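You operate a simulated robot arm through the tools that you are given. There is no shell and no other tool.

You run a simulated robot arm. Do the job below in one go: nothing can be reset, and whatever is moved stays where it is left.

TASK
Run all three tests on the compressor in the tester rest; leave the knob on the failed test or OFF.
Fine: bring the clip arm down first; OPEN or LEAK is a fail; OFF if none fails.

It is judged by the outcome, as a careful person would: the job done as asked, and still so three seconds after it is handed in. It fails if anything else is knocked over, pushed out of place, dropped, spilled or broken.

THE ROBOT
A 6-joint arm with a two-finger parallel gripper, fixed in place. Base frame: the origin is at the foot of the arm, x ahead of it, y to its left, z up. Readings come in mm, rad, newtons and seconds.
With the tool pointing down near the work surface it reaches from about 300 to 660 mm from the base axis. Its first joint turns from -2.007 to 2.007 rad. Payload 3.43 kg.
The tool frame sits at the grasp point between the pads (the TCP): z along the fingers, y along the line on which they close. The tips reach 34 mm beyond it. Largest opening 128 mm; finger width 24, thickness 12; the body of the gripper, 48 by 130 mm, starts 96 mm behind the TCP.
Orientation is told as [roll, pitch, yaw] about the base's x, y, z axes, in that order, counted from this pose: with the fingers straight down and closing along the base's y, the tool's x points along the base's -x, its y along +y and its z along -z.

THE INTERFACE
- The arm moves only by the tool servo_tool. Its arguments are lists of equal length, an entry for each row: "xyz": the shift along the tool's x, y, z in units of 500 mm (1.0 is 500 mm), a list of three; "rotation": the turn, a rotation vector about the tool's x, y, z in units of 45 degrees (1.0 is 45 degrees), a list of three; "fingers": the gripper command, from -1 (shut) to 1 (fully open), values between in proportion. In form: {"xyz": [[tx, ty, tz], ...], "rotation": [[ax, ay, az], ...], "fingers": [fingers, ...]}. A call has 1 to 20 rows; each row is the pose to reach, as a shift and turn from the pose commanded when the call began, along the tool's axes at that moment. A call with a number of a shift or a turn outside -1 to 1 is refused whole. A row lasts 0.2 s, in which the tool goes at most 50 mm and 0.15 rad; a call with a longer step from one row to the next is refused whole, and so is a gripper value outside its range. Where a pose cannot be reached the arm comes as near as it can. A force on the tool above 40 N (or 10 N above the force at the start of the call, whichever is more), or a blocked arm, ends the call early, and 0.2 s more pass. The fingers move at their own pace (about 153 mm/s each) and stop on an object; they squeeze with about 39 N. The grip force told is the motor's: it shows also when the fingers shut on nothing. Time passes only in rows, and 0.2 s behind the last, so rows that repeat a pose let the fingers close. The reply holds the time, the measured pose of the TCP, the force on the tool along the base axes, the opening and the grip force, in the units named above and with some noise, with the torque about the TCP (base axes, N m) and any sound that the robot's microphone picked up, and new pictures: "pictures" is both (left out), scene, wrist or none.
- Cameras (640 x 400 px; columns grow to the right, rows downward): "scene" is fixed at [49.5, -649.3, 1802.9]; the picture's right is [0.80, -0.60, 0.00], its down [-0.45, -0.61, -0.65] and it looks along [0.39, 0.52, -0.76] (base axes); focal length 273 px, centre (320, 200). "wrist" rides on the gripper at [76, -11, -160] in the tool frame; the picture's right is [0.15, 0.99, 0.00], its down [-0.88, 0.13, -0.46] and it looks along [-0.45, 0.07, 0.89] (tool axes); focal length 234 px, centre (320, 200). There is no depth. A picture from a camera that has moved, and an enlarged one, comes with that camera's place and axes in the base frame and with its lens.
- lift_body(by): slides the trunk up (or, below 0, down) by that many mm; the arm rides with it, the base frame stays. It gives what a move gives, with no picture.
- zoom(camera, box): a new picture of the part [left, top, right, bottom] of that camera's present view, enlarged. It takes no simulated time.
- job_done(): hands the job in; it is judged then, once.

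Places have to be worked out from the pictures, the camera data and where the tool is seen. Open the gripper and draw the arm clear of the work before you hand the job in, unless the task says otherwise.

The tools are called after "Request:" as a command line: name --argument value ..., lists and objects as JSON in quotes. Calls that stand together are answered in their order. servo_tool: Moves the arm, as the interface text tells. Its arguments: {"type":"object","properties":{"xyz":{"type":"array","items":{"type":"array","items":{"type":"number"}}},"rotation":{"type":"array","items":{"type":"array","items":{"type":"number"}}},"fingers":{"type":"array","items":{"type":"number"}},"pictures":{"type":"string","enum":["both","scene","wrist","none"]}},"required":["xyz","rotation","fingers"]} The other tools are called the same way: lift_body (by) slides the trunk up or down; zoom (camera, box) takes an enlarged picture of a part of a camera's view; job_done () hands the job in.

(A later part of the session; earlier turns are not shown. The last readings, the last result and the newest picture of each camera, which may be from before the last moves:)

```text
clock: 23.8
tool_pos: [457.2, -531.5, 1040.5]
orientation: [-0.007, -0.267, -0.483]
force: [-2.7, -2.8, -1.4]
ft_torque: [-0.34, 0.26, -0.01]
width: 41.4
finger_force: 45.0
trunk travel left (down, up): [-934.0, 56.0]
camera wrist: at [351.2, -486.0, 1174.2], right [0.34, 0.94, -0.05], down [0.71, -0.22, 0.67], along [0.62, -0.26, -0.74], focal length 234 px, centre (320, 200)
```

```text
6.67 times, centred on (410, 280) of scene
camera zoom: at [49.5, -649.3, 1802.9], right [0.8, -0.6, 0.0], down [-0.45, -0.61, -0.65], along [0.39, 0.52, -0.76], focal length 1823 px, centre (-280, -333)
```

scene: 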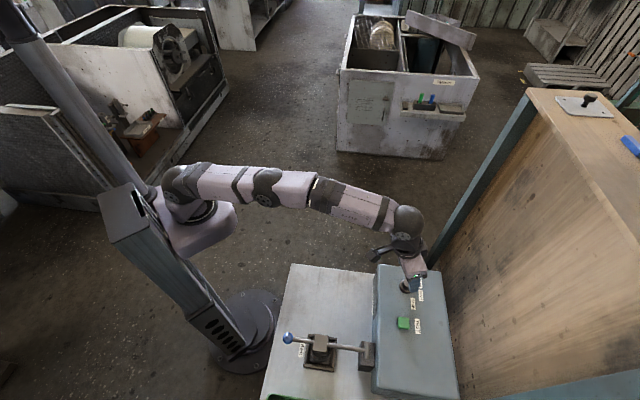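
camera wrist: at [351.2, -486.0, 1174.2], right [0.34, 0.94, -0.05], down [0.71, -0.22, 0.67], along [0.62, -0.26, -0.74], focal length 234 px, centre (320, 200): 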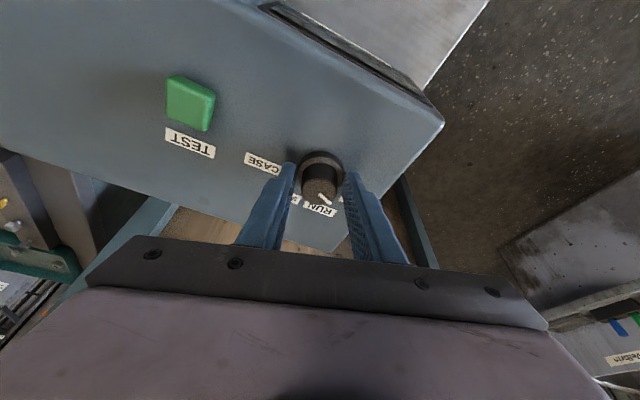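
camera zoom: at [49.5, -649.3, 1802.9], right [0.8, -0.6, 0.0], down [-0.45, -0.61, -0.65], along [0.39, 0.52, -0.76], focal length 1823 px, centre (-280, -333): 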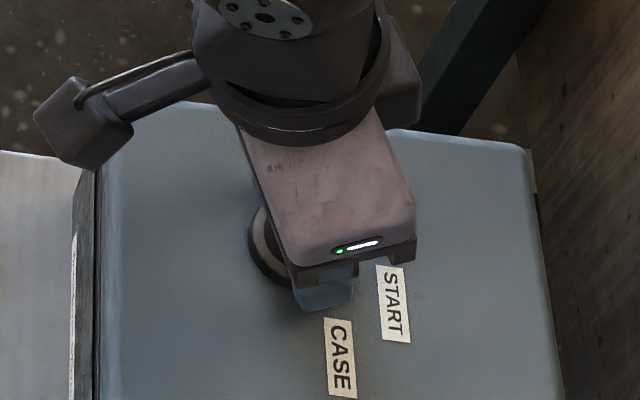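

The fingers have closed on the knob's wider skirt (41 mm) rather than its body. I'll open, raise 9 mm, recentre by the 2.6 mm the tool was pulled sideways, and close on the body.

Request:
servo_tool --xyz '[[0, -0.0052, 0], [0, -0.0052, 0], [-0.0048, -0.0052, -0.0174], [-0.0048, -0.0052, -0.0174], [-0.0048, -0.0052, -0.0174], [-0.0048, -0.0052, -0.0174], [-0.0048, -0.0052, -0.0174]]' --rotation '[[0, 0, 0], [0, 0, 0], [0, 0, 0], [0, 0, 0], [0, 0, 0], [0, 0, 0], [0, 0, 0]]' --fingers '[-0.1, -0.1, -0.1, -0.4, -1, -1, -1]' --pictures "wrist"

Request:
zoom --camera "wrist" --box '[260, 130, 390, 220]'

```text
clock: 25.4
tool_pos: [456.2, -530.0, 1048.7]
orientation: [-0.008, -0.267, -0.482]
force: [0.9, 4.4, -1.0]
ft_torque: [0.32, 0.0, 0.04]
width: 30.7
finger_force: 44.7
trunk travel left (down, up): [-934.0, 56.0]
camera wrist: at [350.6, -485.8, 1182.7], right [0.34, 0.94, -0.05], down [0.71, -0.22, 0.67], along [0.62, -0.26, -0.74], focal length 234 px, centre (320, 200)
```

wrist: 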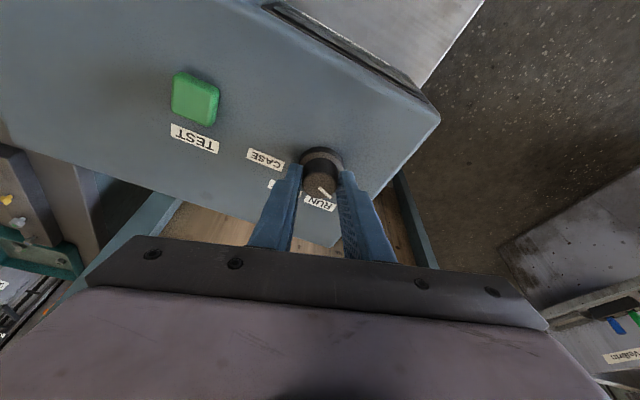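

```text
4.44 times, centred on (325, 175) of wrist
camera zoom: at [350.6, -485.8, 1182.7], right [0.34, 0.94, -0.05], down [0.71, -0.22, 0.67], along [0.62, -0.26, -0.74], focal length 1041 px, centre (298, 311)
```

zoom: 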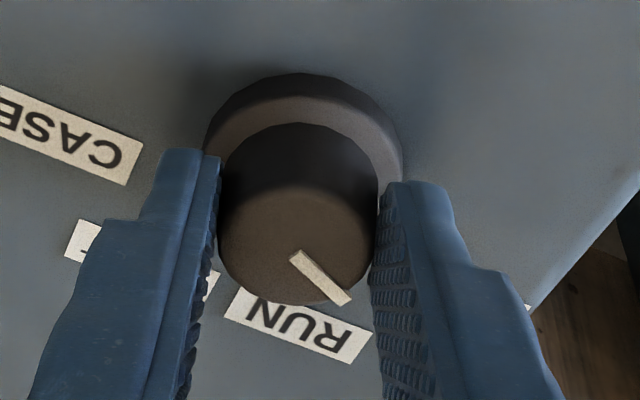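

The fingers hold the knob body at 30.7 mm. I'll now turn about the vertical axis clockwise by 42°, from OFF to RUN.

Request:
servo_tool --xyz '[[-0.0001, 0.0023, 0], [-0.0005, 0.0045, 0.0001], [-0.0012, 0.0067, 0.0003], [-0.0021, 0.0088, 0.0006], [-0.0033, 0.0108, 0.0009], [-0.0047, 0.0126, 0.0013], [-0.0047, 0.0126, 0.0013]]' --rotation '[[0.041, 0, 0.15], [0.0821, 0, 0.3001], [0.1231, 0, 0.4501], [0.1641, 0, 0.6002], [0.2052, 0, 0.7502], [0.2462, 0, 0.9003], [0.2462, 0, 0.9003]]' --fingers '[-1, -1, -1, -1, -1, -1, -1]' --pictures "wrist"

Request:
zoom --camera "wrist" --box '[240, 110, 400, 230]'

```text
clock: 27.0
tool_pos: [461.7, -527.2, 1047.9]
orientation: [-0.008, -0.271, -1.219]
force: [-3.2, 11.2, -3.4]
ft_torque: [0.59, 0.13, -0.02]
width: 30.9
finger_force: 45.4
trunk travel left (down, up): [-934.0, 56.0]
camera wrist: at [411.8, -422.0, 1182.3], right [0.88, 0.47, -0.05], down [0.38, -0.64, 0.67], along [0.29, -0.61, -0.74], focal length 234 px, centre (320, 200)
```

wrist: 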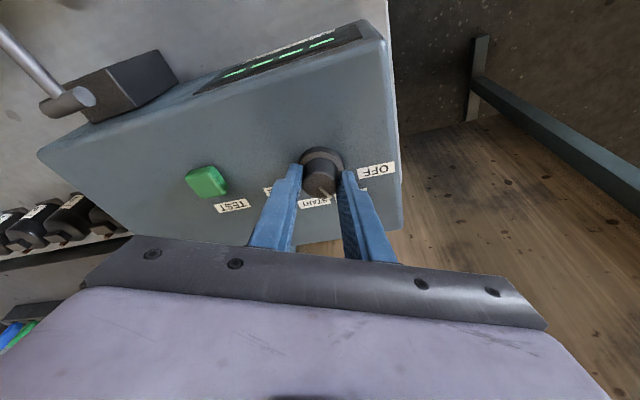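

```text
3.33 times, centred on (320, 170) of wrist
camera zoom: at [411.8, -422.0, 1182.3], right [0.88, 0.47, -0.05], down [0.38, -0.64, 0.67], along [0.29, -0.61, -0.74], focal length 781 px, centre (320, 300)
```

zoom: 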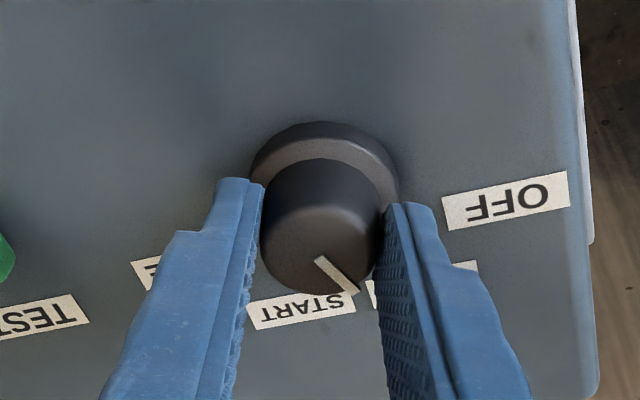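

The knob turned with the gripper by 42°, and the panel display has lit with dashes. I'll release, back off and check the pointer against RUN.

Request:
servo_tool --xyz '[[0, 0, 0], [0, 0, 0], [0, 0, -0.05], [0, 0, -0.12], [0, 0, -0.12], [0, 0, -0.12]]' --rotation '[[0, 0, 0], [0, 0, 0], [0, 0, 0], [0, 0, 0], [0, 0, 0], [0, 0, 0]]' --fingers '[-0.1, 0.1, 0.1, 0.1, 0.1, 0.1]' --pictures "both"

Request:
zoom --camera "wrist" --box '[150, 20, 430, 230]'

Request:
zoom --camera "wrist" --box '[260, 110, 400, 220]'

```text
clock: 28.4
tool_pos: [453.7, -514.1, 1108.0]
orientation: [-0.004, -0.272, -1.215]
force: [-0.1, 0.0, -0.8]
ft_torque: [-0.03, -0.02, 0.02]
width: 70.6
finger_force: 0.1
trunk travel left (down, up): [-934.0, 56.0]
camera wrist: at [404.9, -408.7, 1241.3], right [0.88, 0.47, -0.05], down [0.38, -0.63, 0.68], along [0.29, -0.61, -0.74], focal length 234 px, centre (320, 200)
```

scene: 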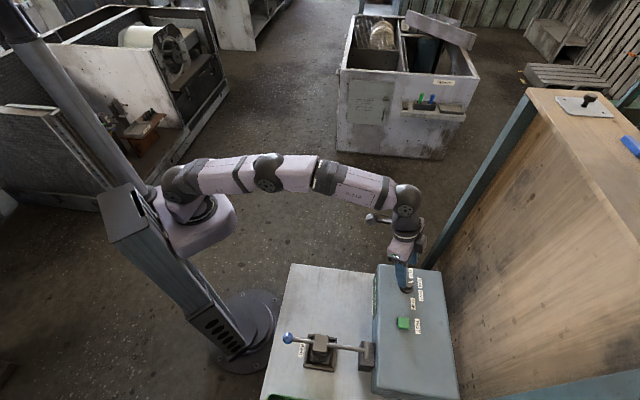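
wrist: 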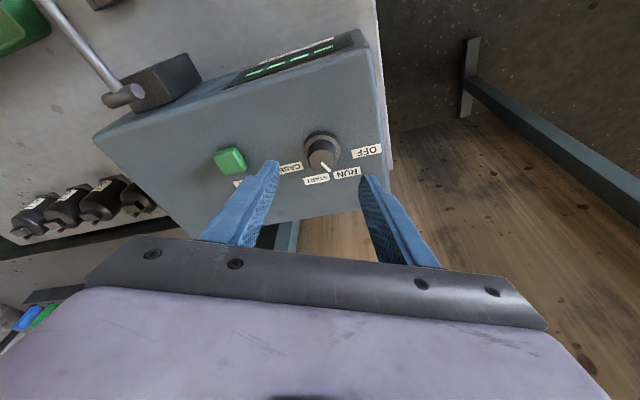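

```text
1.90 times, centred on (290, 125) of wrist
camera zoom: at [404.9, -408.7, 1241.3], right [0.88, 0.47, -0.05], down [0.38, -0.63, 0.68], along [0.29, -0.61, -0.74], focal length 446 px, centre (377, 343)
```

zoom: 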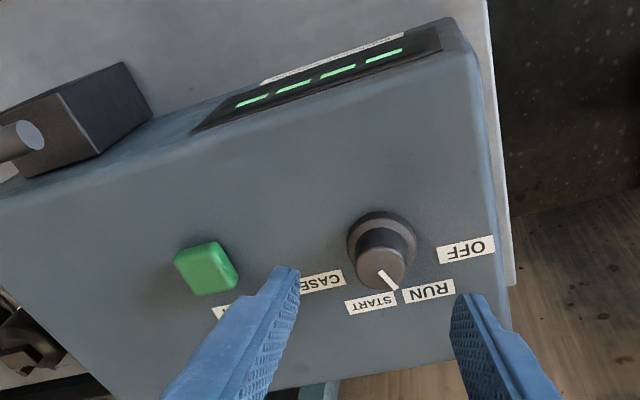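

```text
3.64 times, centred on (330, 165) of wrist
camera zoom: at [404.9, -408.7, 1241.3], right [0.88, 0.47, -0.05], down [0.38, -0.63, 0.68], along [0.29, -0.61, -0.74], focal length 852 px, centre (284, 327)
```

zoom: 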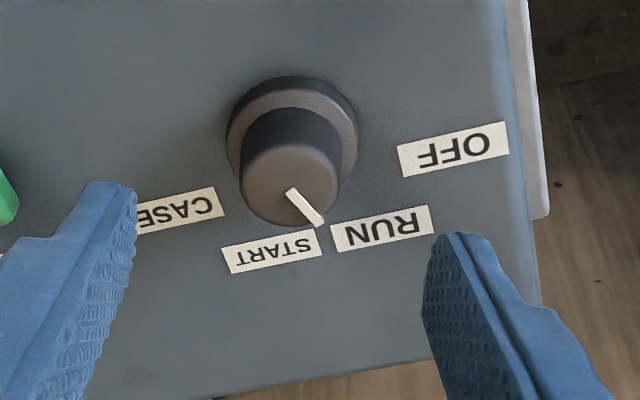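

The pointer is at RUN and the display shows "----". Next I'll shut the fingers and hover the tips over the TEST button near (377, -605, 1000), keeping the display in view.

Request:
servo_tool --xyz '[[-0.02, -0.06, 0.01], [-0.045, -0.13, 0.04], [-0.07, -0.2, 0.08], [-0.0708, -0.2072, 0.113], [-0.0708, -0.2072, 0.113], [-0.0708, -0.2072, 0.113]]' --rotation '[[0, 0, 0], [0, 0, 0], [0, 0, 0], [0, 0, 0], [0, 0, 0], [0, 0, 0]]' --fingers '[-0.5, -1, -1, -1, -1, -1]' --pictures "both"

Request:
zoom --camera "wrist" --box '[240, 0, 480, 230]'

Request:
zoom --camera "scene" --box '[370, 270, 450, 350]'

```text
clock: 29.8
tool_pos: [373.0, -589.0, 1059.7]
orientation: [-0.006, -0.272, -1.214]
force: [0.5, -0.5, -0.4]
ft_torque: [0.04, 0.02, -0.03]
width: 0.1
finger_force: 33.2
out of reach, approached as far as the arm can: row 3, 4, 5, 6
trunk travel left (down, up): [-934.0, 56.0]
camera wrist: at [324.0, -483.9, 1193.1], right [0.88, 0.47, -0.05], down [0.38, -0.63, 0.68], along [0.29, -0.61, -0.74], focal length 234 px, centre (320, 200)
```

scene: 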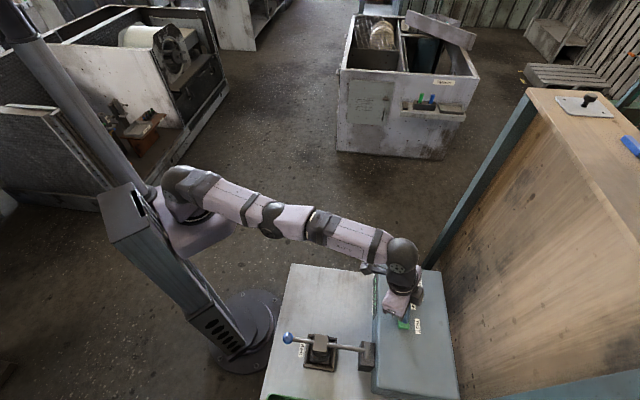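
wrist: 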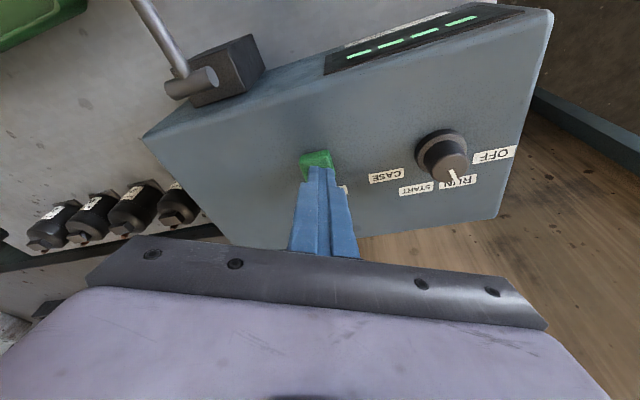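

```text
1.74 times, centred on (360, 115) of wrist
camera zoom: at [324.0, -483.9, 1193.1], right [0.88, 0.47, -0.05], down [0.38, -0.63, 0.68], along [0.29, -0.61, -0.74], focal length 407 px, centre (250, 348)
```

zoom: 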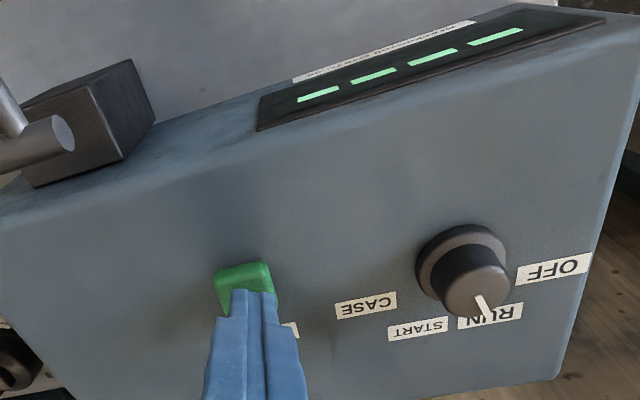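

```text
5.00 times, centred on (410, 310) of scene
camera zoom: at [49.5, -649.3, 1802.9], right [0.8, -0.6, 0.0], down [-0.45, -0.61, -0.65], along [0.39, 0.52, -0.76], focal length 1367 px, centre (-130, -350)
```

zoom: 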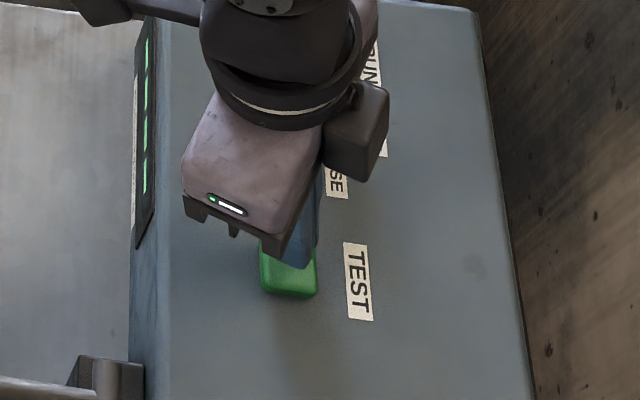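

The reach was a few mm short, but the closed tips are over the button, about 6 mm inward of its centre. I'll lower straight down in small steps until I feel it.

Request:
servo_tool --xyz '[[0.0004, 0, 0.016], [0.0004, 0, 0.031], [0.003, 0, 0.0406], [0.0046, 0, 0.0464], [0.0046, 0, 0.0464]]' --rotation '[[0, 0, 0], [0, 0, 0], [0, 0, 0], [0, 0, 0], [0, 0, 0]]' --fingers '[-1, -1, -1, -1, -1]' --pictures "wrist"

Request:
zoom --camera "wrist" --box '[240, 0, 560, 230]'

```text
clock: 31.0
tool_pos: [373.4, -590.4, 1042.3]
orientation: [-0.005, -0.281, -1.216]
force: [0.6, 3.3, 20.8]
ft_torque: [0.18, 0.01, 0.01]
width: 0.1
finger_force: 33.0
trunk travel left (down, up): [-934.0, 56.0]
heard: click
camera wrist: at [323.3, -485.1, 1175.0], right [0.88, 0.47, -0.05], down [0.37, -0.63, 0.68], along [0.3, -0.62, -0.73], focal length 234 px, centre (320, 200)
```

wrist: 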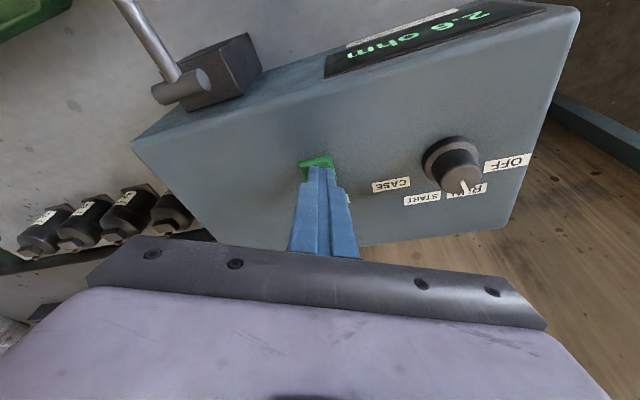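

```text
1.74 times, centred on (400, 115) of wrist
camera zoom: at [323.3, -485.1, 1175.0], right [0.88, 0.47, -0.05], down [0.37, -0.63, 0.68], along [0.3, -0.62, -0.73], focal length 407 px, centre (181, 348)
```

zoom: 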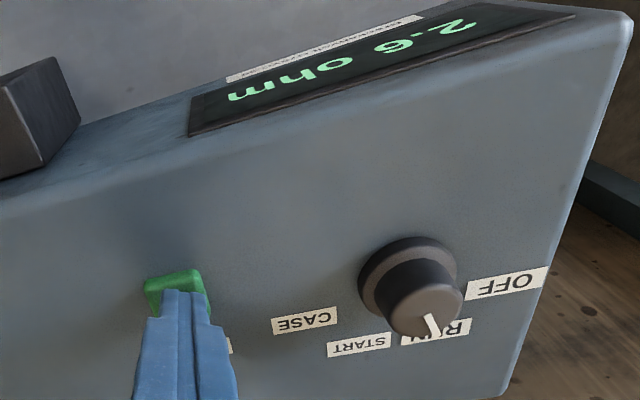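

A click was heard and the display reads "2.6 ohm", so the RUN winding passes. I'll back off and return to the hover over the knob with the starting yaw for the next turn.

Request:
servo_tool --xyz '[[0, 0, -0.06], [0, 0, -0.12], [0.008, 0.035, -0.125], [0.016, 0.07, -0.13], [0.024, 0.105, -0.135], [0.032, 0.14, -0.14], [0.0404, 0.176, -0.1456], [0.0404, 0.176, -0.1456], [0.0404, 0.176, -0.1456]]' --rotation '[[0, 0, 0], [0, 0, 0], [-0.05, 0, -0.1795], [-0.1, 0, -0.359], [-0.1502, 0, -0.5386], [-0.2003, 0, -0.7182], [-0.2504, 0, -0.8977], [-0.2504, 0, -0.8977], [-0.2504, 0, -0.8977]]' --fingers '[-1, -1, -0.6, -0.2, 0.1, 0.1, 0.1, 0.1, 0.1]' --pictures "wrist"

Request:
zoom --camera "wrist" --box '[240, 60, 440, 220]'

```text
clock: 33.0
tool_pos: [445.2, -527.4, 1106.4]
orientation: [-0.005, -0.267, -0.484]
force: [1.4, 0.5, -0.7]
ft_torque: [0.02, -0.01, 0.03]
width: 70.2
finger_force: 0.2
out of reach, approached as far as the arm can: row 2, 3, 4, 5, 6, 7
trunk travel left (down, up): [-934.0, 56.0]
camera wrist: at [339.8, -483.2, 1239.5], right [0.34, 0.94, -0.04], down [0.71, -0.22, 0.67], along [0.62, -0.25, -0.74], focal length 234 px, centre (320, 200)
```

wrist: 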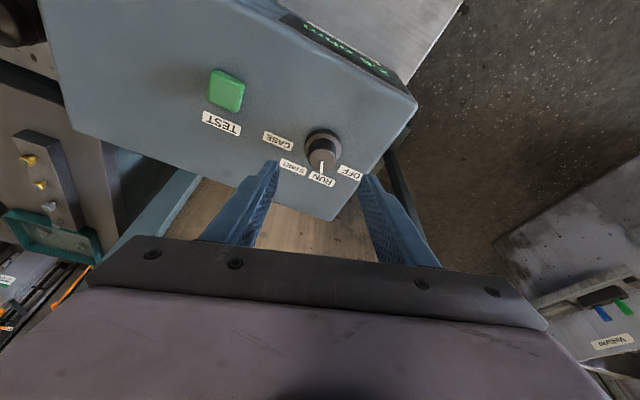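

```text
2.50 times, centred on (340, 140) of wrist
camera zoom: at [339.8, -483.2, 1239.5], right [0.34, 0.94, -0.04], down [0.71, -0.22, 0.67], along [0.62, -0.25, -0.74], focal length 585 px, centre (270, 350)
```

zoom: 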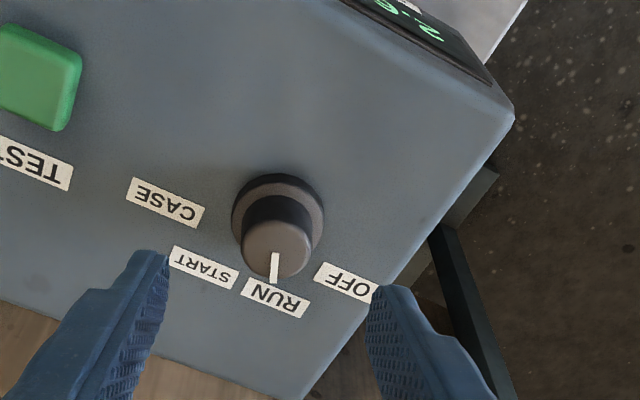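

The pointer is exactly at RUN and the reading is still shown. I'll descend to the knob body again and grip it.

Request:
servo_tool --xyz '[[0.005, 0.0056, 0.04], [0.011, 0.0056, 0.08], [0.011, 0.0056, 0.105], [0.011, 0.0056, 0.117], [0.011, 0.0056, 0.117], [0.011, 0.0056, 0.117], [0.011, 0.0056, 0.117], [0.011, 0.0056, 0.117]]' --rotation '[[0, 0, 0], [0, 0, 0], [0, 0, 0], [0, 0, 0], [0, 0, 0], [0, 0, 0], [0, 0, 0], [0, 0, 0]]' --fingers '[0.1, 0.1, 0.0, -0.1, -0.3, -1, -1, -1]' --pictures "wrist"

Request:
zoom --camera "wrist" --box '[260, 130, 390, 220]'

```text
clock: 34.8
tool_pos: [455.3, -530.0, 1046.1]
orientation: [-0.007, -0.269, -0.483]
force: [1.1, 2.9, -0.8]
ft_torque: [0.04, -0.31, 0.0]
width: 30.9
finger_force: 45.2
trunk travel left (down, up): [-934.0, 56.0]
camera wrist: at [348.9, -485.5, 1180.6], right [0.34, 0.94, -0.04], down [0.71, -0.22, 0.67], along [0.62, -0.26, -0.74], focal length 234 px, centre (320, 200)
```

wrist: 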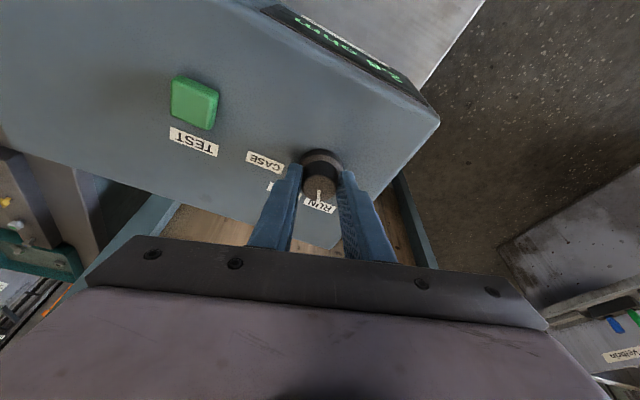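

```text
4.44 times, centred on (325, 175) of wrist
camera zoom: at [348.9, -485.5, 1180.6], right [0.34, 0.94, -0.04], down [0.71, -0.22, 0.67], along [0.62, -0.26, -0.74], focal length 1041 px, centre (298, 311)
```

zoom: 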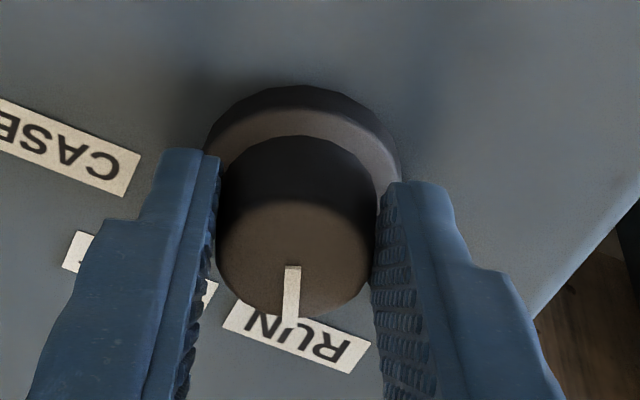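

I have a good grip on the knob body at 30.9 mm. I'll turn another 42° clockwise to START.

Request:
servo_tool --xyz '[[-0.0001, 0.0023, 0], [-0.0005, 0.0045, 0.0001], [-0.0012, 0.0067, 0.0003], [-0.0021, 0.0088, 0.0006], [-0.0033, 0.0108, 0.0009], [-0.0047, 0.0126, 0.0013], [-0.0047, 0.0126, 0.0013]]' --rotation '[[0.041, 0, 0.15], [0.0821, 0, 0.3001], [0.1231, 0, 0.4501], [0.1641, 0, 0.6002], [0.2052, 0, 0.7502], [0.2462, 0, 0.9003], [0.2462, 0, 0.9003]]' --fingers '[-1, -1, -1, -1, -1, -1, -1]' --pictures "wrist"

Request:
servo_tool --xyz '[[0, 0, 0], [0, 0, 0], [0, 0, -0.05], [0, 0, -0.12], [0, 0, -0.12], [0, 0, -0.12]]' --rotation '[[0, 0, 0], [0, 0, 0], [0, 0, 0], [0, 0, 0], [0, 0, 0], [0, 0, 0]]' --fingers '[-0.1, 0.1, 0.1, 0.1, 0.1, 0.1]' --pictures "wrist"

Request:
zoom --camera "wrist" --box '[150, 20, 430, 230]'

Request:
zoom --camera "wrist" --box '[260, 110, 400, 220]'

```text
clock: 36.4
tool_pos: [460.6, -526.2, 1047.0]
orientation: [-0.005, -0.27, -1.22]
force: [-6.8, 8.8, 7.3]
ft_torque: [1.13, 0.48, -0.09]
width: 30.5
finger_force: 44.8
out of reach, approached as far as the arm can: row 1, 2, 3, 4, 5, 6, 7
trunk travel left (down, up): [-934.0, 56.0]
camera wrist: at [411.5, -421.4, 1180.6], right [0.88, 0.47, -0.04], down [0.37, -0.64, 0.67], along [0.29, -0.61, -0.74], focal length 234 px, centre (320, 200)
```

wrist: 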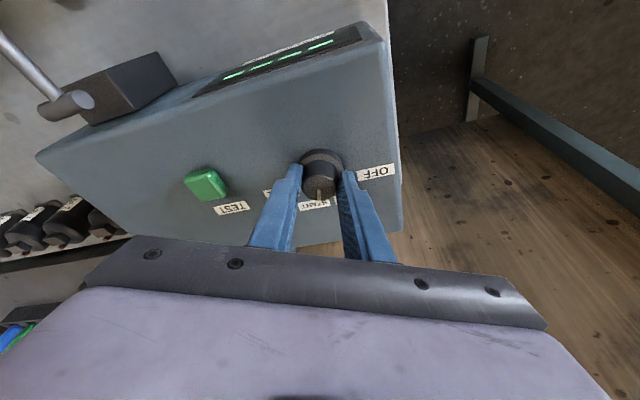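

```text
clock: 37.8
tool_pos: [464.9, -517.4, 1105.3]
orientation: [-0.003, -0.27, -1.219]
force: [0.3, -0.8, -0.1]
ft_torque: [-0.01, -0.02, 0.01]
width: 70.5
finger_force: 0.1
out of reach, approached as far as the arm can: row 3, 4, 5, 6
trunk travel left (down, up): [-934.0, 56.0]
camera wrist: at [415.2, -413.0, 1239.3], right [0.88, 0.47, -0.04], down [0.38, -0.64, 0.67], along [0.29, -0.61, -0.74], focal length 234 px, centre (320, 200)
```

wrist: 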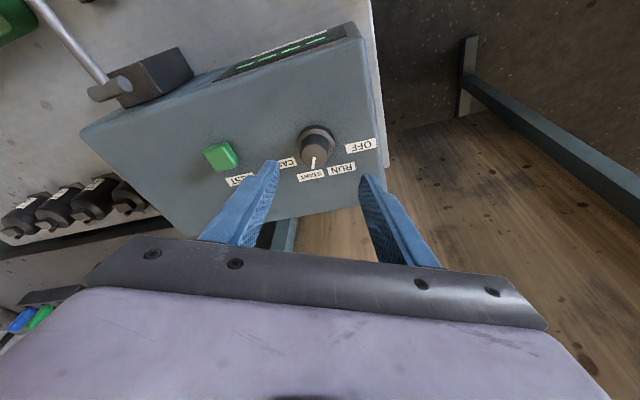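

```text
1.90 times, centred on (290, 125) of wrist
camera zoom: at [415.2, -413.0, 1239.3], right [0.88, 0.47, -0.04], down [0.38, -0.64, 0.67], along [0.29, -0.61, -0.74], focal length 446 px, centre (377, 343)
```

zoom: 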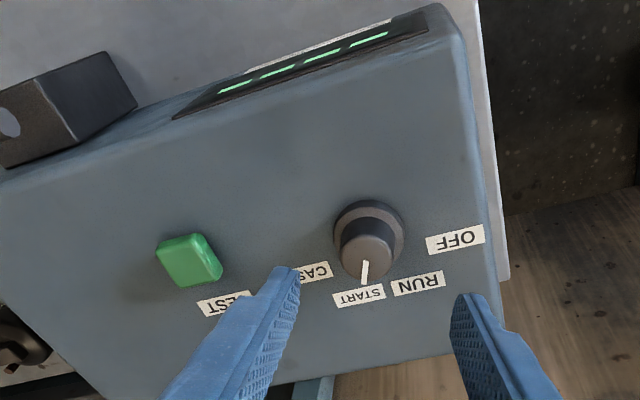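

```text
3.64 times, centred on (330, 165) of wrist
camera zoom: at [415.2, -413.0, 1239.3], right [0.88, 0.47, -0.04], down [0.38, -0.64, 0.67], along [0.29, -0.61, -0.74], focal length 852 px, centre (284, 327)
```

zoom: 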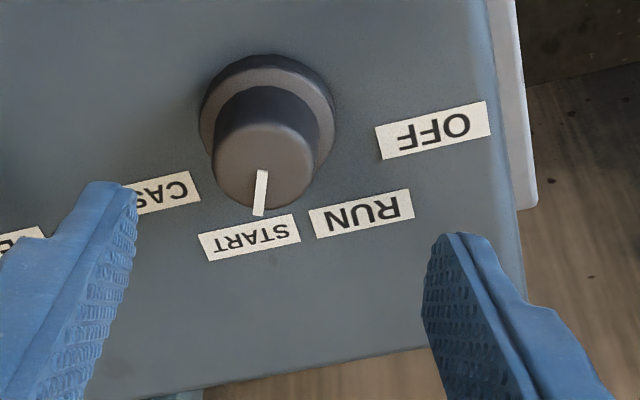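

The pointer is at START and the display is back to dashes. The arm is near its reach limit here, so I'll raise the trunk 50 mm for margin before pressing TEST.

Request:
lift_body --by 50

```text
clock: 38.7
tool_pos: [464.6, -518.7, 1154.6]
orientation: [-0.005, -0.27, -1.218]
force: [0.4, -0.3, -0.6]
ft_torque: [0.01, -0.03, -0.05]
width: 70.3
finger_force: 0.0
trunk travel left (down, up): [-984.0, 6.0]
```

The trunk is up 50 mm. I'll move over TEST with the fingers shut, about 25 mm above the button.

Request:
servo_tool --xyz '[[-0.01, -0.08, 0.03], [-0.02, -0.16, 0.08], [-0.028, -0.222, 0.14], [-0.028, -0.222, 0.1888], [-0.028, -0.222, 0.1888], [-0.028, -0.222, 0.1888]]' --rotation '[[0, 0, 0], [0, 0, 0], [0, 0, 0], [0, 0, 0], [0, 0, 0], [0, 0, 0]]' --fingers '[-0.5, -1, -1, -1, -1, -1]' --pictures "wrist"

Request:
zoom --camera "wrist" --box '[240, 0, 560, 230]'

```text
clock: 40.1
tool_pos: [372.9, -593.2, 1066.4]
orientation: [-0.003, -0.27, -1.219]
force: [0.8, 0.5, 0.3]
ft_torque: [0.01, 0.02, -0.03]
width: 0.2
finger_force: 33.7
out of reach, approached as far as the arm can: row 1, 2
trunk travel left (down, up): [-984.0, 6.0]
camera wrist: at [324.3, -487.4, 1200.8], right [0.88, 0.47, -0.04], down [0.38, -0.64, 0.67], along [0.29, -0.61, -0.74], focal length 234 px, centre (320, 200)
```

wrist: 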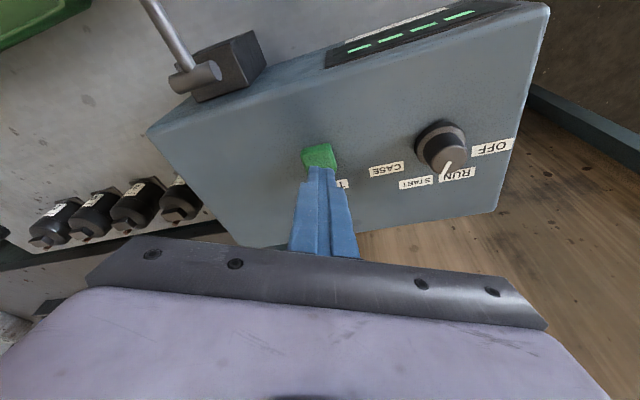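

```text
1.74 times, centred on (400, 115) of wrist
camera zoom: at [324.3, -487.4, 1200.8], right [0.88, 0.47, -0.04], down [0.38, -0.64, 0.67], along [0.29, -0.61, -0.74], focal length 407 px, centre (181, 348)
```

zoom: 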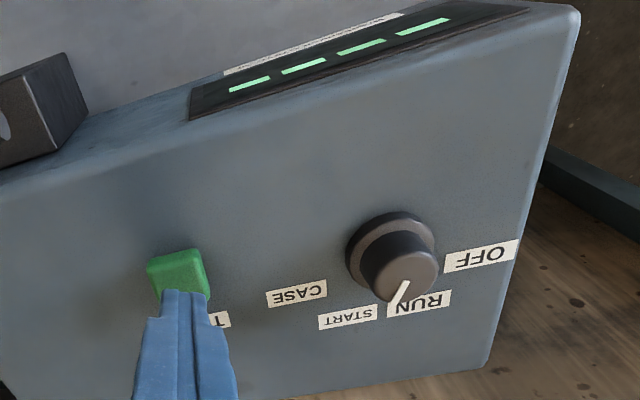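

The tips are above the button and within reach. I'll press straight down in small steps.

Request:
servo_tool --xyz '[[0.0037, 0, 0.0135], [0.0075, 0, 0.027], [0.0107, 0, 0.0386], [0.0128, 0, 0.0463], [0.0144, 0, 0.052], [0.0144, 0, 0.052]]' --rotation '[[0, 0, 0], [0, 0, 0], [0, 0, 0], [0, 0, 0], [0, 0, 0], [0, 0, 0]]' --fingers '[-1, -1, -1, -1, -1, -1]' --pictures "wrist"

Request:
zoom --camera "wrist" --box '[240, 0, 560, 230]'

```text
clock: 41.5
tool_pos: [371.8, -592.6, 1042.9]
orientation: [-0.001, -0.275, -1.219]
force: [-0.1, -2.2, 14.1]
ft_torque: [-0.01, 0.01, 0.0]
width: 0.0
finger_force: 33.2
trunk travel left (down, up): [-984.0, 6.0]
heard: click
camera wrist: at [322.9, -487.1, 1176.8], right [0.88, 0.47, -0.04], down [0.37, -0.63, 0.68], along [0.29, -0.61, -0.73], focal length 234 px, centre (320, 200)
```

wrist: 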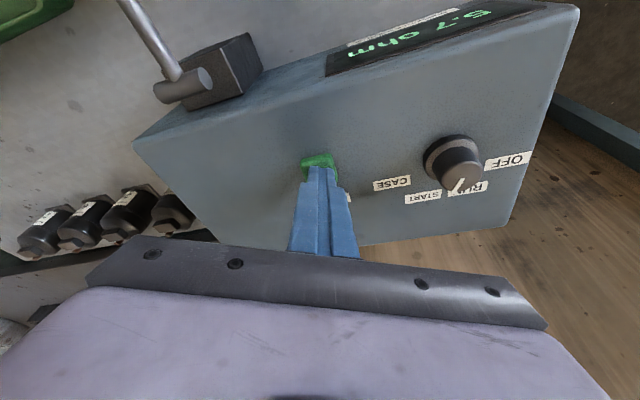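

```text
1.74 times, centred on (400, 115) of wrist
camera zoom: at [322.9, -487.1, 1176.8], right [0.88, 0.47, -0.04], down [0.37, -0.63, 0.68], along [0.29, -0.61, -0.73], focal length 407 px, centre (181, 348)
```

zoom: 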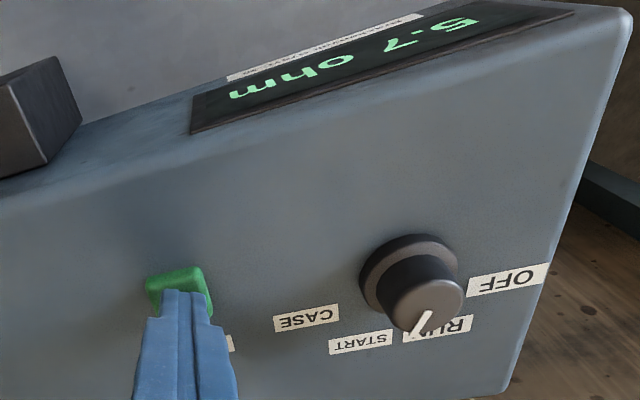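

A click, and the display reads "5.7 ohm", so START passes. I'll back off and return over the knob for the last test position.

Request:
servo_tool --xyz '[[0, 0, -0.06], [0, 0, -0.12], [0.0093, 0.0359, -0.1245], [0.0186, 0.0718, -0.129], [0.0278, 0.1076, -0.1335], [0.0371, 0.1435, -0.138], [0.0464, 0.1794, -0.1426], [0.0464, 0.1794, -0.1426], [0.0464, 0.1794, -0.1426]]' --rotation '[[0, 0, 0], [0, 0, 0], [-0.0501, 0, -0.1809], [-0.1001, 0, -0.3618], [-0.1502, 0, -0.5426], [-0.2002, 0, -0.7235], [-0.2503, 0, -0.9044], [-0.2503, 0, -0.9044], [-0.2503, 0, -0.9044]]' --fingers '[-1, -1, -0.6, -0.2, 0.1, 0.1, 0.1, 0.1, 0.1]' --pictures "wrist"

Request:
zoom --camera "wrist" --box '[240, 60, 440, 220]'

```text
clock: 43.5
tool_pos: [445.1, -522.6, 1101.8]
orientation: [-0.001, -0.267, -0.479]
force: [0.1, 0.2, -0.6]
ft_torque: [-0.02, 0.02, 0.02]
width: 70.6
finger_force: 0.1
trunk travel left (down, up): [-984.0, 6.0]
camera wrist: at [338.5, -479.6, 1236.0], right [0.33, 0.94, -0.04], down [0.71, -0.22, 0.67], along [0.62, -0.25, -0.74], focal length 234 px, centre (320, 200)
```

wrist: 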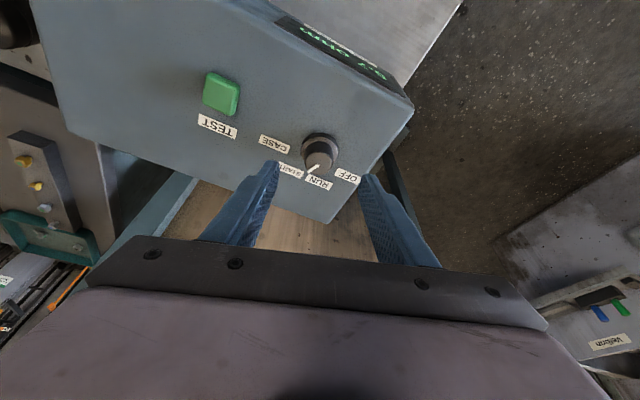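

```text
2.50 times, centred on (340, 140) of wrist
camera zoom: at [338.5, -479.6, 1236.0], right [0.33, 0.94, -0.04], down [0.71, -0.22, 0.67], along [0.62, -0.25, -0.74], focal length 585 px, centre (270, 350)
```

zoom: 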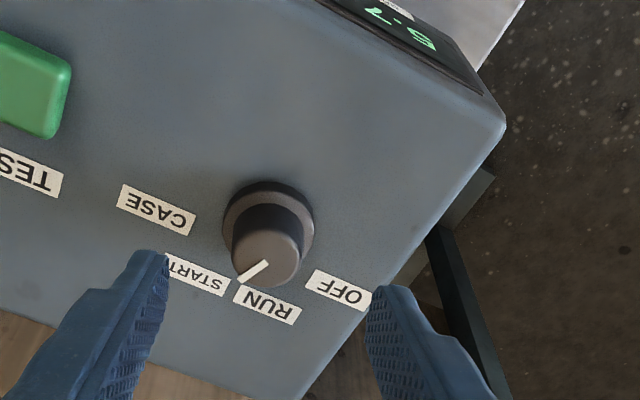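

The pointer is at START and the knob is nearly centred. I'll descend and grip the knob body.

Request:
servo_tool --xyz '[[0.0034, -0.0022, 0.04], [0.0068, -0.0022, 0.075], [0.0068, -0.0022, 0.1], [0.0068, -0.0022, 0.111], [0.0068, -0.0022, 0.111], [0.0068, -0.0022, 0.111], [0.0068, -0.0022, 0.111], [0.0068, -0.0022, 0.111]]' --rotation '[[0, 0, 0], [0, 0, 0], [0, 0, 0], [0, 0, 0], [0, 0, 0], [0, 0, 0], [0, 0, 0], [0, 0, 0]]' --fingers '[0.1, 0.1, 0.0, -0.1, -0.3, -1, -1, -1]' --pictures "wrist"

Request:
zoom --camera "wrist" --box '[260, 130, 390, 220]'

```text
clock: 45.3
tool_pos: [453.6, -527.5, 1049.5]
orientation: [-0.001, -0.267, -0.482]
force: [0.3, -1.3, 0.7]
ft_torque: [-0.16, 0.0, -0.01]
width: 30.7
finger_force: 44.9
trunk travel left (down, up): [-984.0, 6.0]
camera wrist: at [347.5, -485.7, 1184.3], right [0.33, 0.94, -0.04], down [0.71, -0.22, 0.67], along [0.62, -0.25, -0.74], focal length 234 px, centre (320, 200)
```

wrist: 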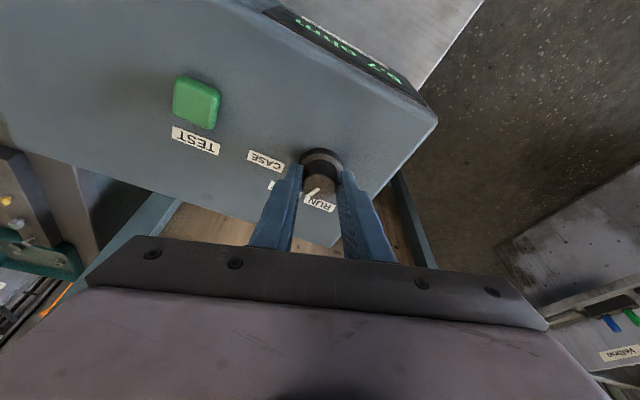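

```text
4.44 times, centred on (325, 175) of wrist
camera zoom: at [347.5, -485.7, 1184.3], right [0.33, 0.94, -0.04], down [0.71, -0.22, 0.67], along [0.62, -0.25, -0.74], focal length 1041 px, centre (298, 311)
```

zoom: 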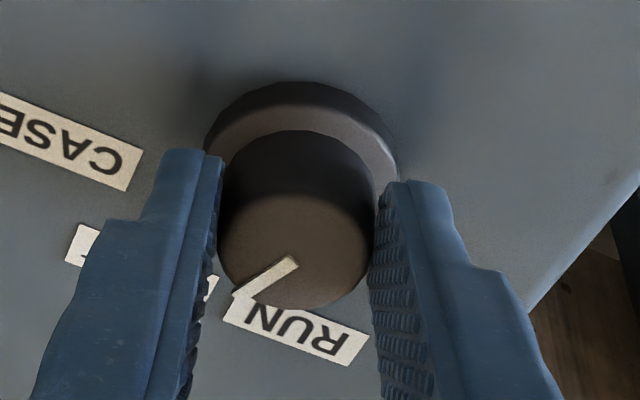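

The grip is good at 30.7 mm, so I'll turn another 42° clockwise to CASE. Then I'll release and check the pointer.

Request:
servo_tool --xyz '[[-0.0001, 0.0023, 0], [-0.0005, 0.0045, 0.0001], [-0.0012, 0.0067, 0.0003], [-0.0021, 0.0088, 0.0006], [-0.0033, 0.0108, 0.0009], [-0.0047, 0.0126, 0.0013], [-0.0047, 0.0126, 0.0013]]' --rotation '[[0.041, 0, 0.15], [0.0821, 0, 0.3001], [0.1231, 0, 0.4501], [0.1641, 0, 0.6002], [0.2052, 0, 0.7502], [0.2462, 0, 0.9003], [0.2462, 0, 0.9003]]' --fingers '[-1, -1, -1, -1, -1, -1, -1]' --pictures "wrist"

Request:
servo_tool --xyz '[[0, 0, 0], [0, 0, 0], [0, 0, -0.05], [0, 0, -0.12], [0, 0, -0.12], [0, 0, -0.12]]' --rotation '[[0, 0, 0], [0, 0, 0], [0, 0, 0], [0, 0, 0], [0, 0, 0], [0, 0, 0]]' --fingers '[-0.1, 0.1, 0.1, 0.1, 0.1, 0.1]' --pictures "wrist"

Request:
zoom --camera "wrist" --box '[150, 20, 430, 230]'

Request:
zoom --camera "wrist" --box '[260, 110, 400, 220]'

```text
clock: 46.9
tool_pos: [459.4, -524.3, 1050.8]
orientation: [0.0, -0.274, -1.214]
force: [4.8, -2.9, 10.6]
ft_torque: [-0.71, -0.39, 0.01]
width: 30.4
finger_force: 45.5
trunk travel left (down, up): [-984.0, 6.0]
camera wrist: at [409.4, -419.6, 1183.7], right [0.88, 0.48, -0.04], down [0.37, -0.63, 0.68], along [0.3, -0.61, -0.74], focal length 234 px, centre (320, 200)
```

wrist: 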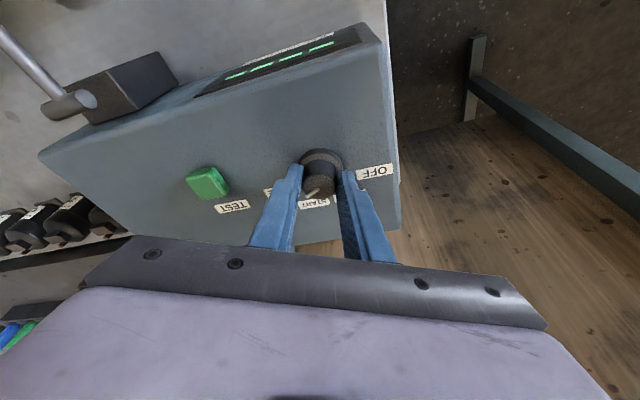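

```text
clock: 48.3
tool_pos: [451.8, -507.1, 1107.8]
orientation: [-0.001, -0.268, -1.213]
force: [-0.4, 0.4, 0.7]
ft_torque: [-0.01, 0.0, 0.03]
width: 70.5
finger_force: 0.0
trunk travel left (down, up): [-984.0, 6.0]
camera wrist: at [401.7, -403.4, 1243.1], right [0.88, 0.48, -0.04], down [0.38, -0.64, 0.67], along [0.3, -0.61, -0.74], focal length 234 px, centre (320, 200)
```

wrist: 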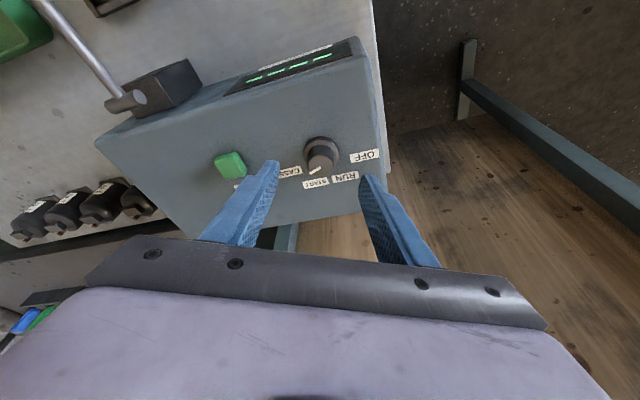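

```text
1.90 times, centred on (290, 125) of wrist
camera zoom: at [401.7, -403.4, 1243.1], right [0.88, 0.48, -0.04], down [0.38, -0.64, 0.67], along [0.3, -0.61, -0.74], focal length 446 px, centre (377, 343)
```

zoom: 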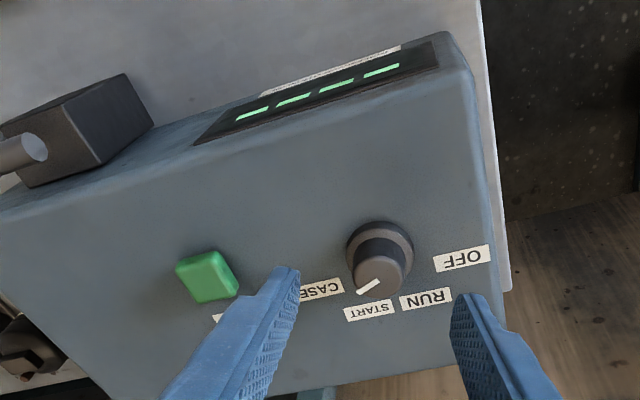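

```text
3.64 times, centred on (330, 165) of wrist
camera zoom: at [401.7, -403.4, 1243.1], right [0.88, 0.48, -0.04], down [0.38, -0.64, 0.67], along [0.3, -0.61, -0.74], focal length 852 px, centre (284, 327)
```

zoom: 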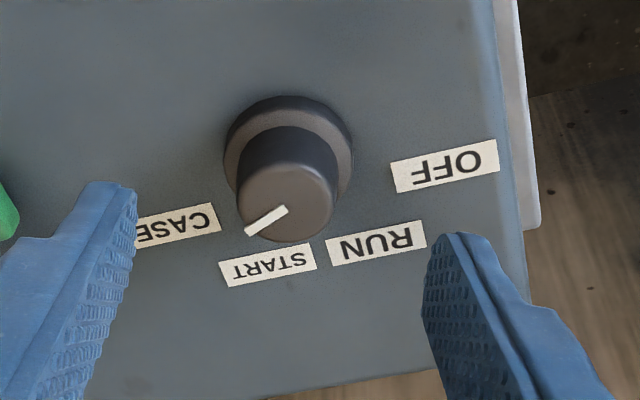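

The pointer lines up with CASE. I'll move over TEST again.

Request:
servo_tool --xyz '[[-0.025, -0.07, 0.02], [-0.05, -0.14, 0.05], [-0.075, -0.2, 0.08], [-0.0794, -0.2088, 0.1084], [-0.0794, -0.2088, 0.1084], [-0.0794, -0.2088, 0.1084]]' --rotation '[[0, 0, 0], [0, 0, 0], [0, 0, 0], [0, 0, 0], [0, 0, 0], [0, 0, 0]]' --fingers '[-0.5, -1, -1, -1, -1, -1]' --pictures "wrist"

```text
clock: 49.7
tool_pos: [371.8, -593.2, 1065.3]
orientation: [-0.001, -0.269, -1.215]
force: [0.9, -0.3, 0.0]
ft_torque: [-0.02, -0.03, 0.01]
width: 0.0
finger_force: 33.4
trunk travel left (down, up): [-984.0, 6.0]
camera wrist: at [322.0, -488.5, 1198.3], right [0.88, 0.48, -0.04], down [0.38, -0.64, 0.67], along [0.3, -0.61, -0.74], focal length 234 px, centre (320, 200)
```

wrist: 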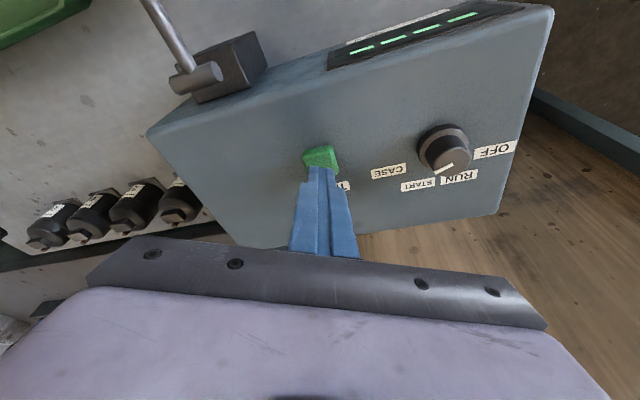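

The tool is in the same position over the button as before. I'll press down the same amount.

Request:
servo_tool --xyz '[[0.0037, 0, 0.0135], [0.0075, 0, 0.027], [0.0107, 0, 0.0386], [0.0128, 0, 0.0463], [0.0141, 0, 0.0512], [0.0141, 0, 0.0512]]' --rotation '[[0, 0, 0], [0, 0, 0], [0, 0, 0], [0, 0, 0], [0, 0, 0], [0, 0, 0]]' --fingers '[-1, -1, -1, -1, -1, -1]' --pictures "wrist"

Request:
zoom --camera "wrist" --box '[240, 0, 560, 230]'

```text
clock: 51.1
tool_pos: [371.4, -592.1, 1042.3]
orientation: [-0.001, -0.279, -1.216]
force: [2.2, -1.5, 18.7]
ft_torque: [-0.01, -0.07, -0.02]
width: 0.0
finger_force: 32.8
out of reach, approached as far as the arm can: row 3, 4, 5, 6
trunk travel left (down, up): [-984.0, 6.0]
heard: click
camera wrist: at [321.5, -487.5, 1175.9], right [0.88, 0.48, -0.04], down [0.37, -0.63, 0.68], along [0.3, -0.61, -0.73], focal length 234 px, centre (320, 200)
```

wrist: 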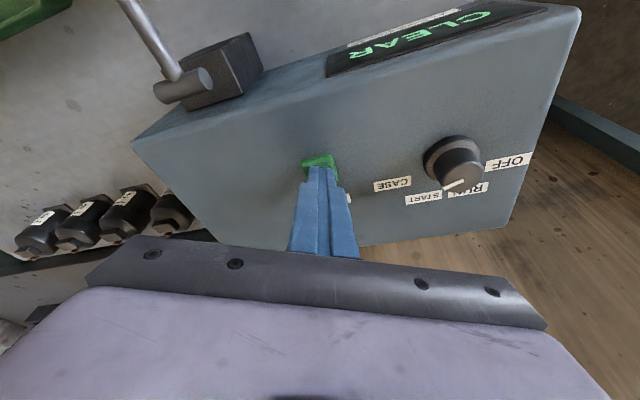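

```text
1.74 times, centred on (400, 115) of wrist
camera zoom: at [321.5, -487.5, 1175.9], right [0.88, 0.48, -0.04], down [0.37, -0.63, 0.68], along [0.3, -0.61, -0.73], focal length 407 px, centre (181, 348)
```

zoom: 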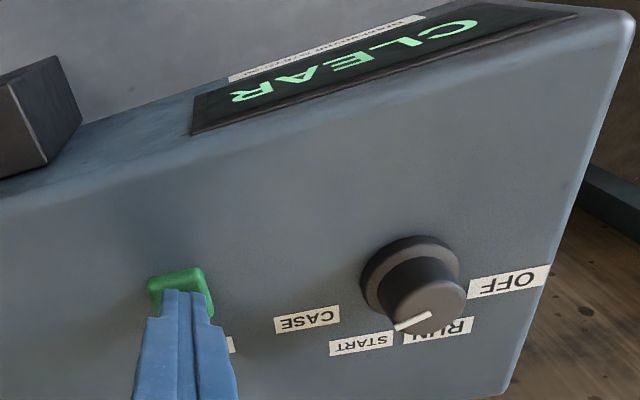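

CASE shows "CLEAR", so none of the three tests failed (2.6 ohm, 5.7 ohm, CLEAR) and the knob must go back to OFF. I'll back off TEST and return over the knob with this same yaw, ready to turn counter-clockwise.

Request:
servo_tool --xyz '[[0, 0, -0.06], [0, 0, -0.12], [0.02, 0.07, -0.13], [0.04, 0.14, -0.14], [0.0562, 0.2132, -0.1486], [0.0562, 0.2132, -0.1486], [0.0562, 0.2132, -0.1486]]' --rotation '[[0, 0, 0], [0, 0, 0], [0, 0, 0], [0, 0, 0], [0, 0, 0], [0, 0, 0], [0, 0, 0]]' --fingers '[-1, -1, -0.5, 0.1, 0.1, 0.1, 0.1]' --pictures "wrist"

Request:
zoom --camera "wrist" --box '[220, 60, 420, 220]'

```text
clock: 52.7
tool_pos: [456.9, -510.5, 1102.4]
orientation: [-0.002, -0.267, -1.214]
force: [-0.4, -0.8, 0.1]
ft_torque: [-0.03, 0.02, 0.03]
width: 70.3
finger_force: 0.1
trunk travel left (down, up): [-984.0, 6.0]
camera wrist: at [406.8, -406.8, 1236.8], right [0.88, 0.48, -0.04], down [0.38, -0.64, 0.67], along [0.29, -0.61, -0.74], focal length 234 px, centre (320, 200)
```

wrist: 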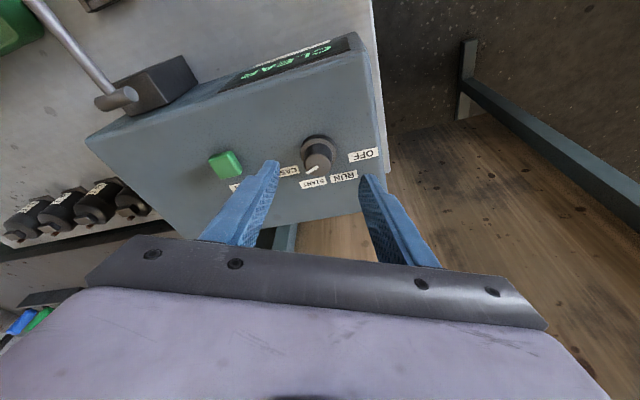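

```text
2.50 times, centred on (320, 140) of wrist
camera zoom: at [406.8, -406.8, 1236.8], right [0.88, 0.48, -0.04], down [0.38, -0.64, 0.67], along [0.29, -0.61, -0.74], focal length 585 px, centre (320, 350)
```

zoom: 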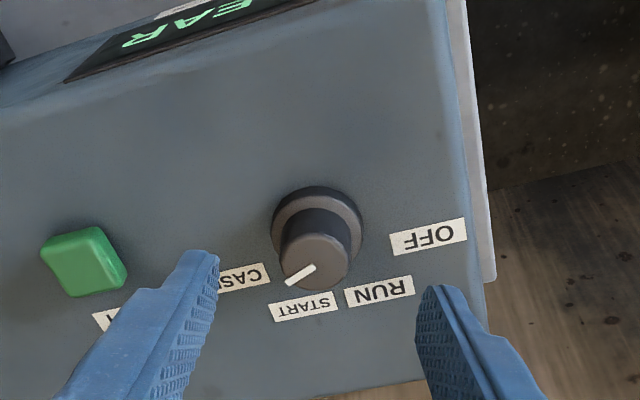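

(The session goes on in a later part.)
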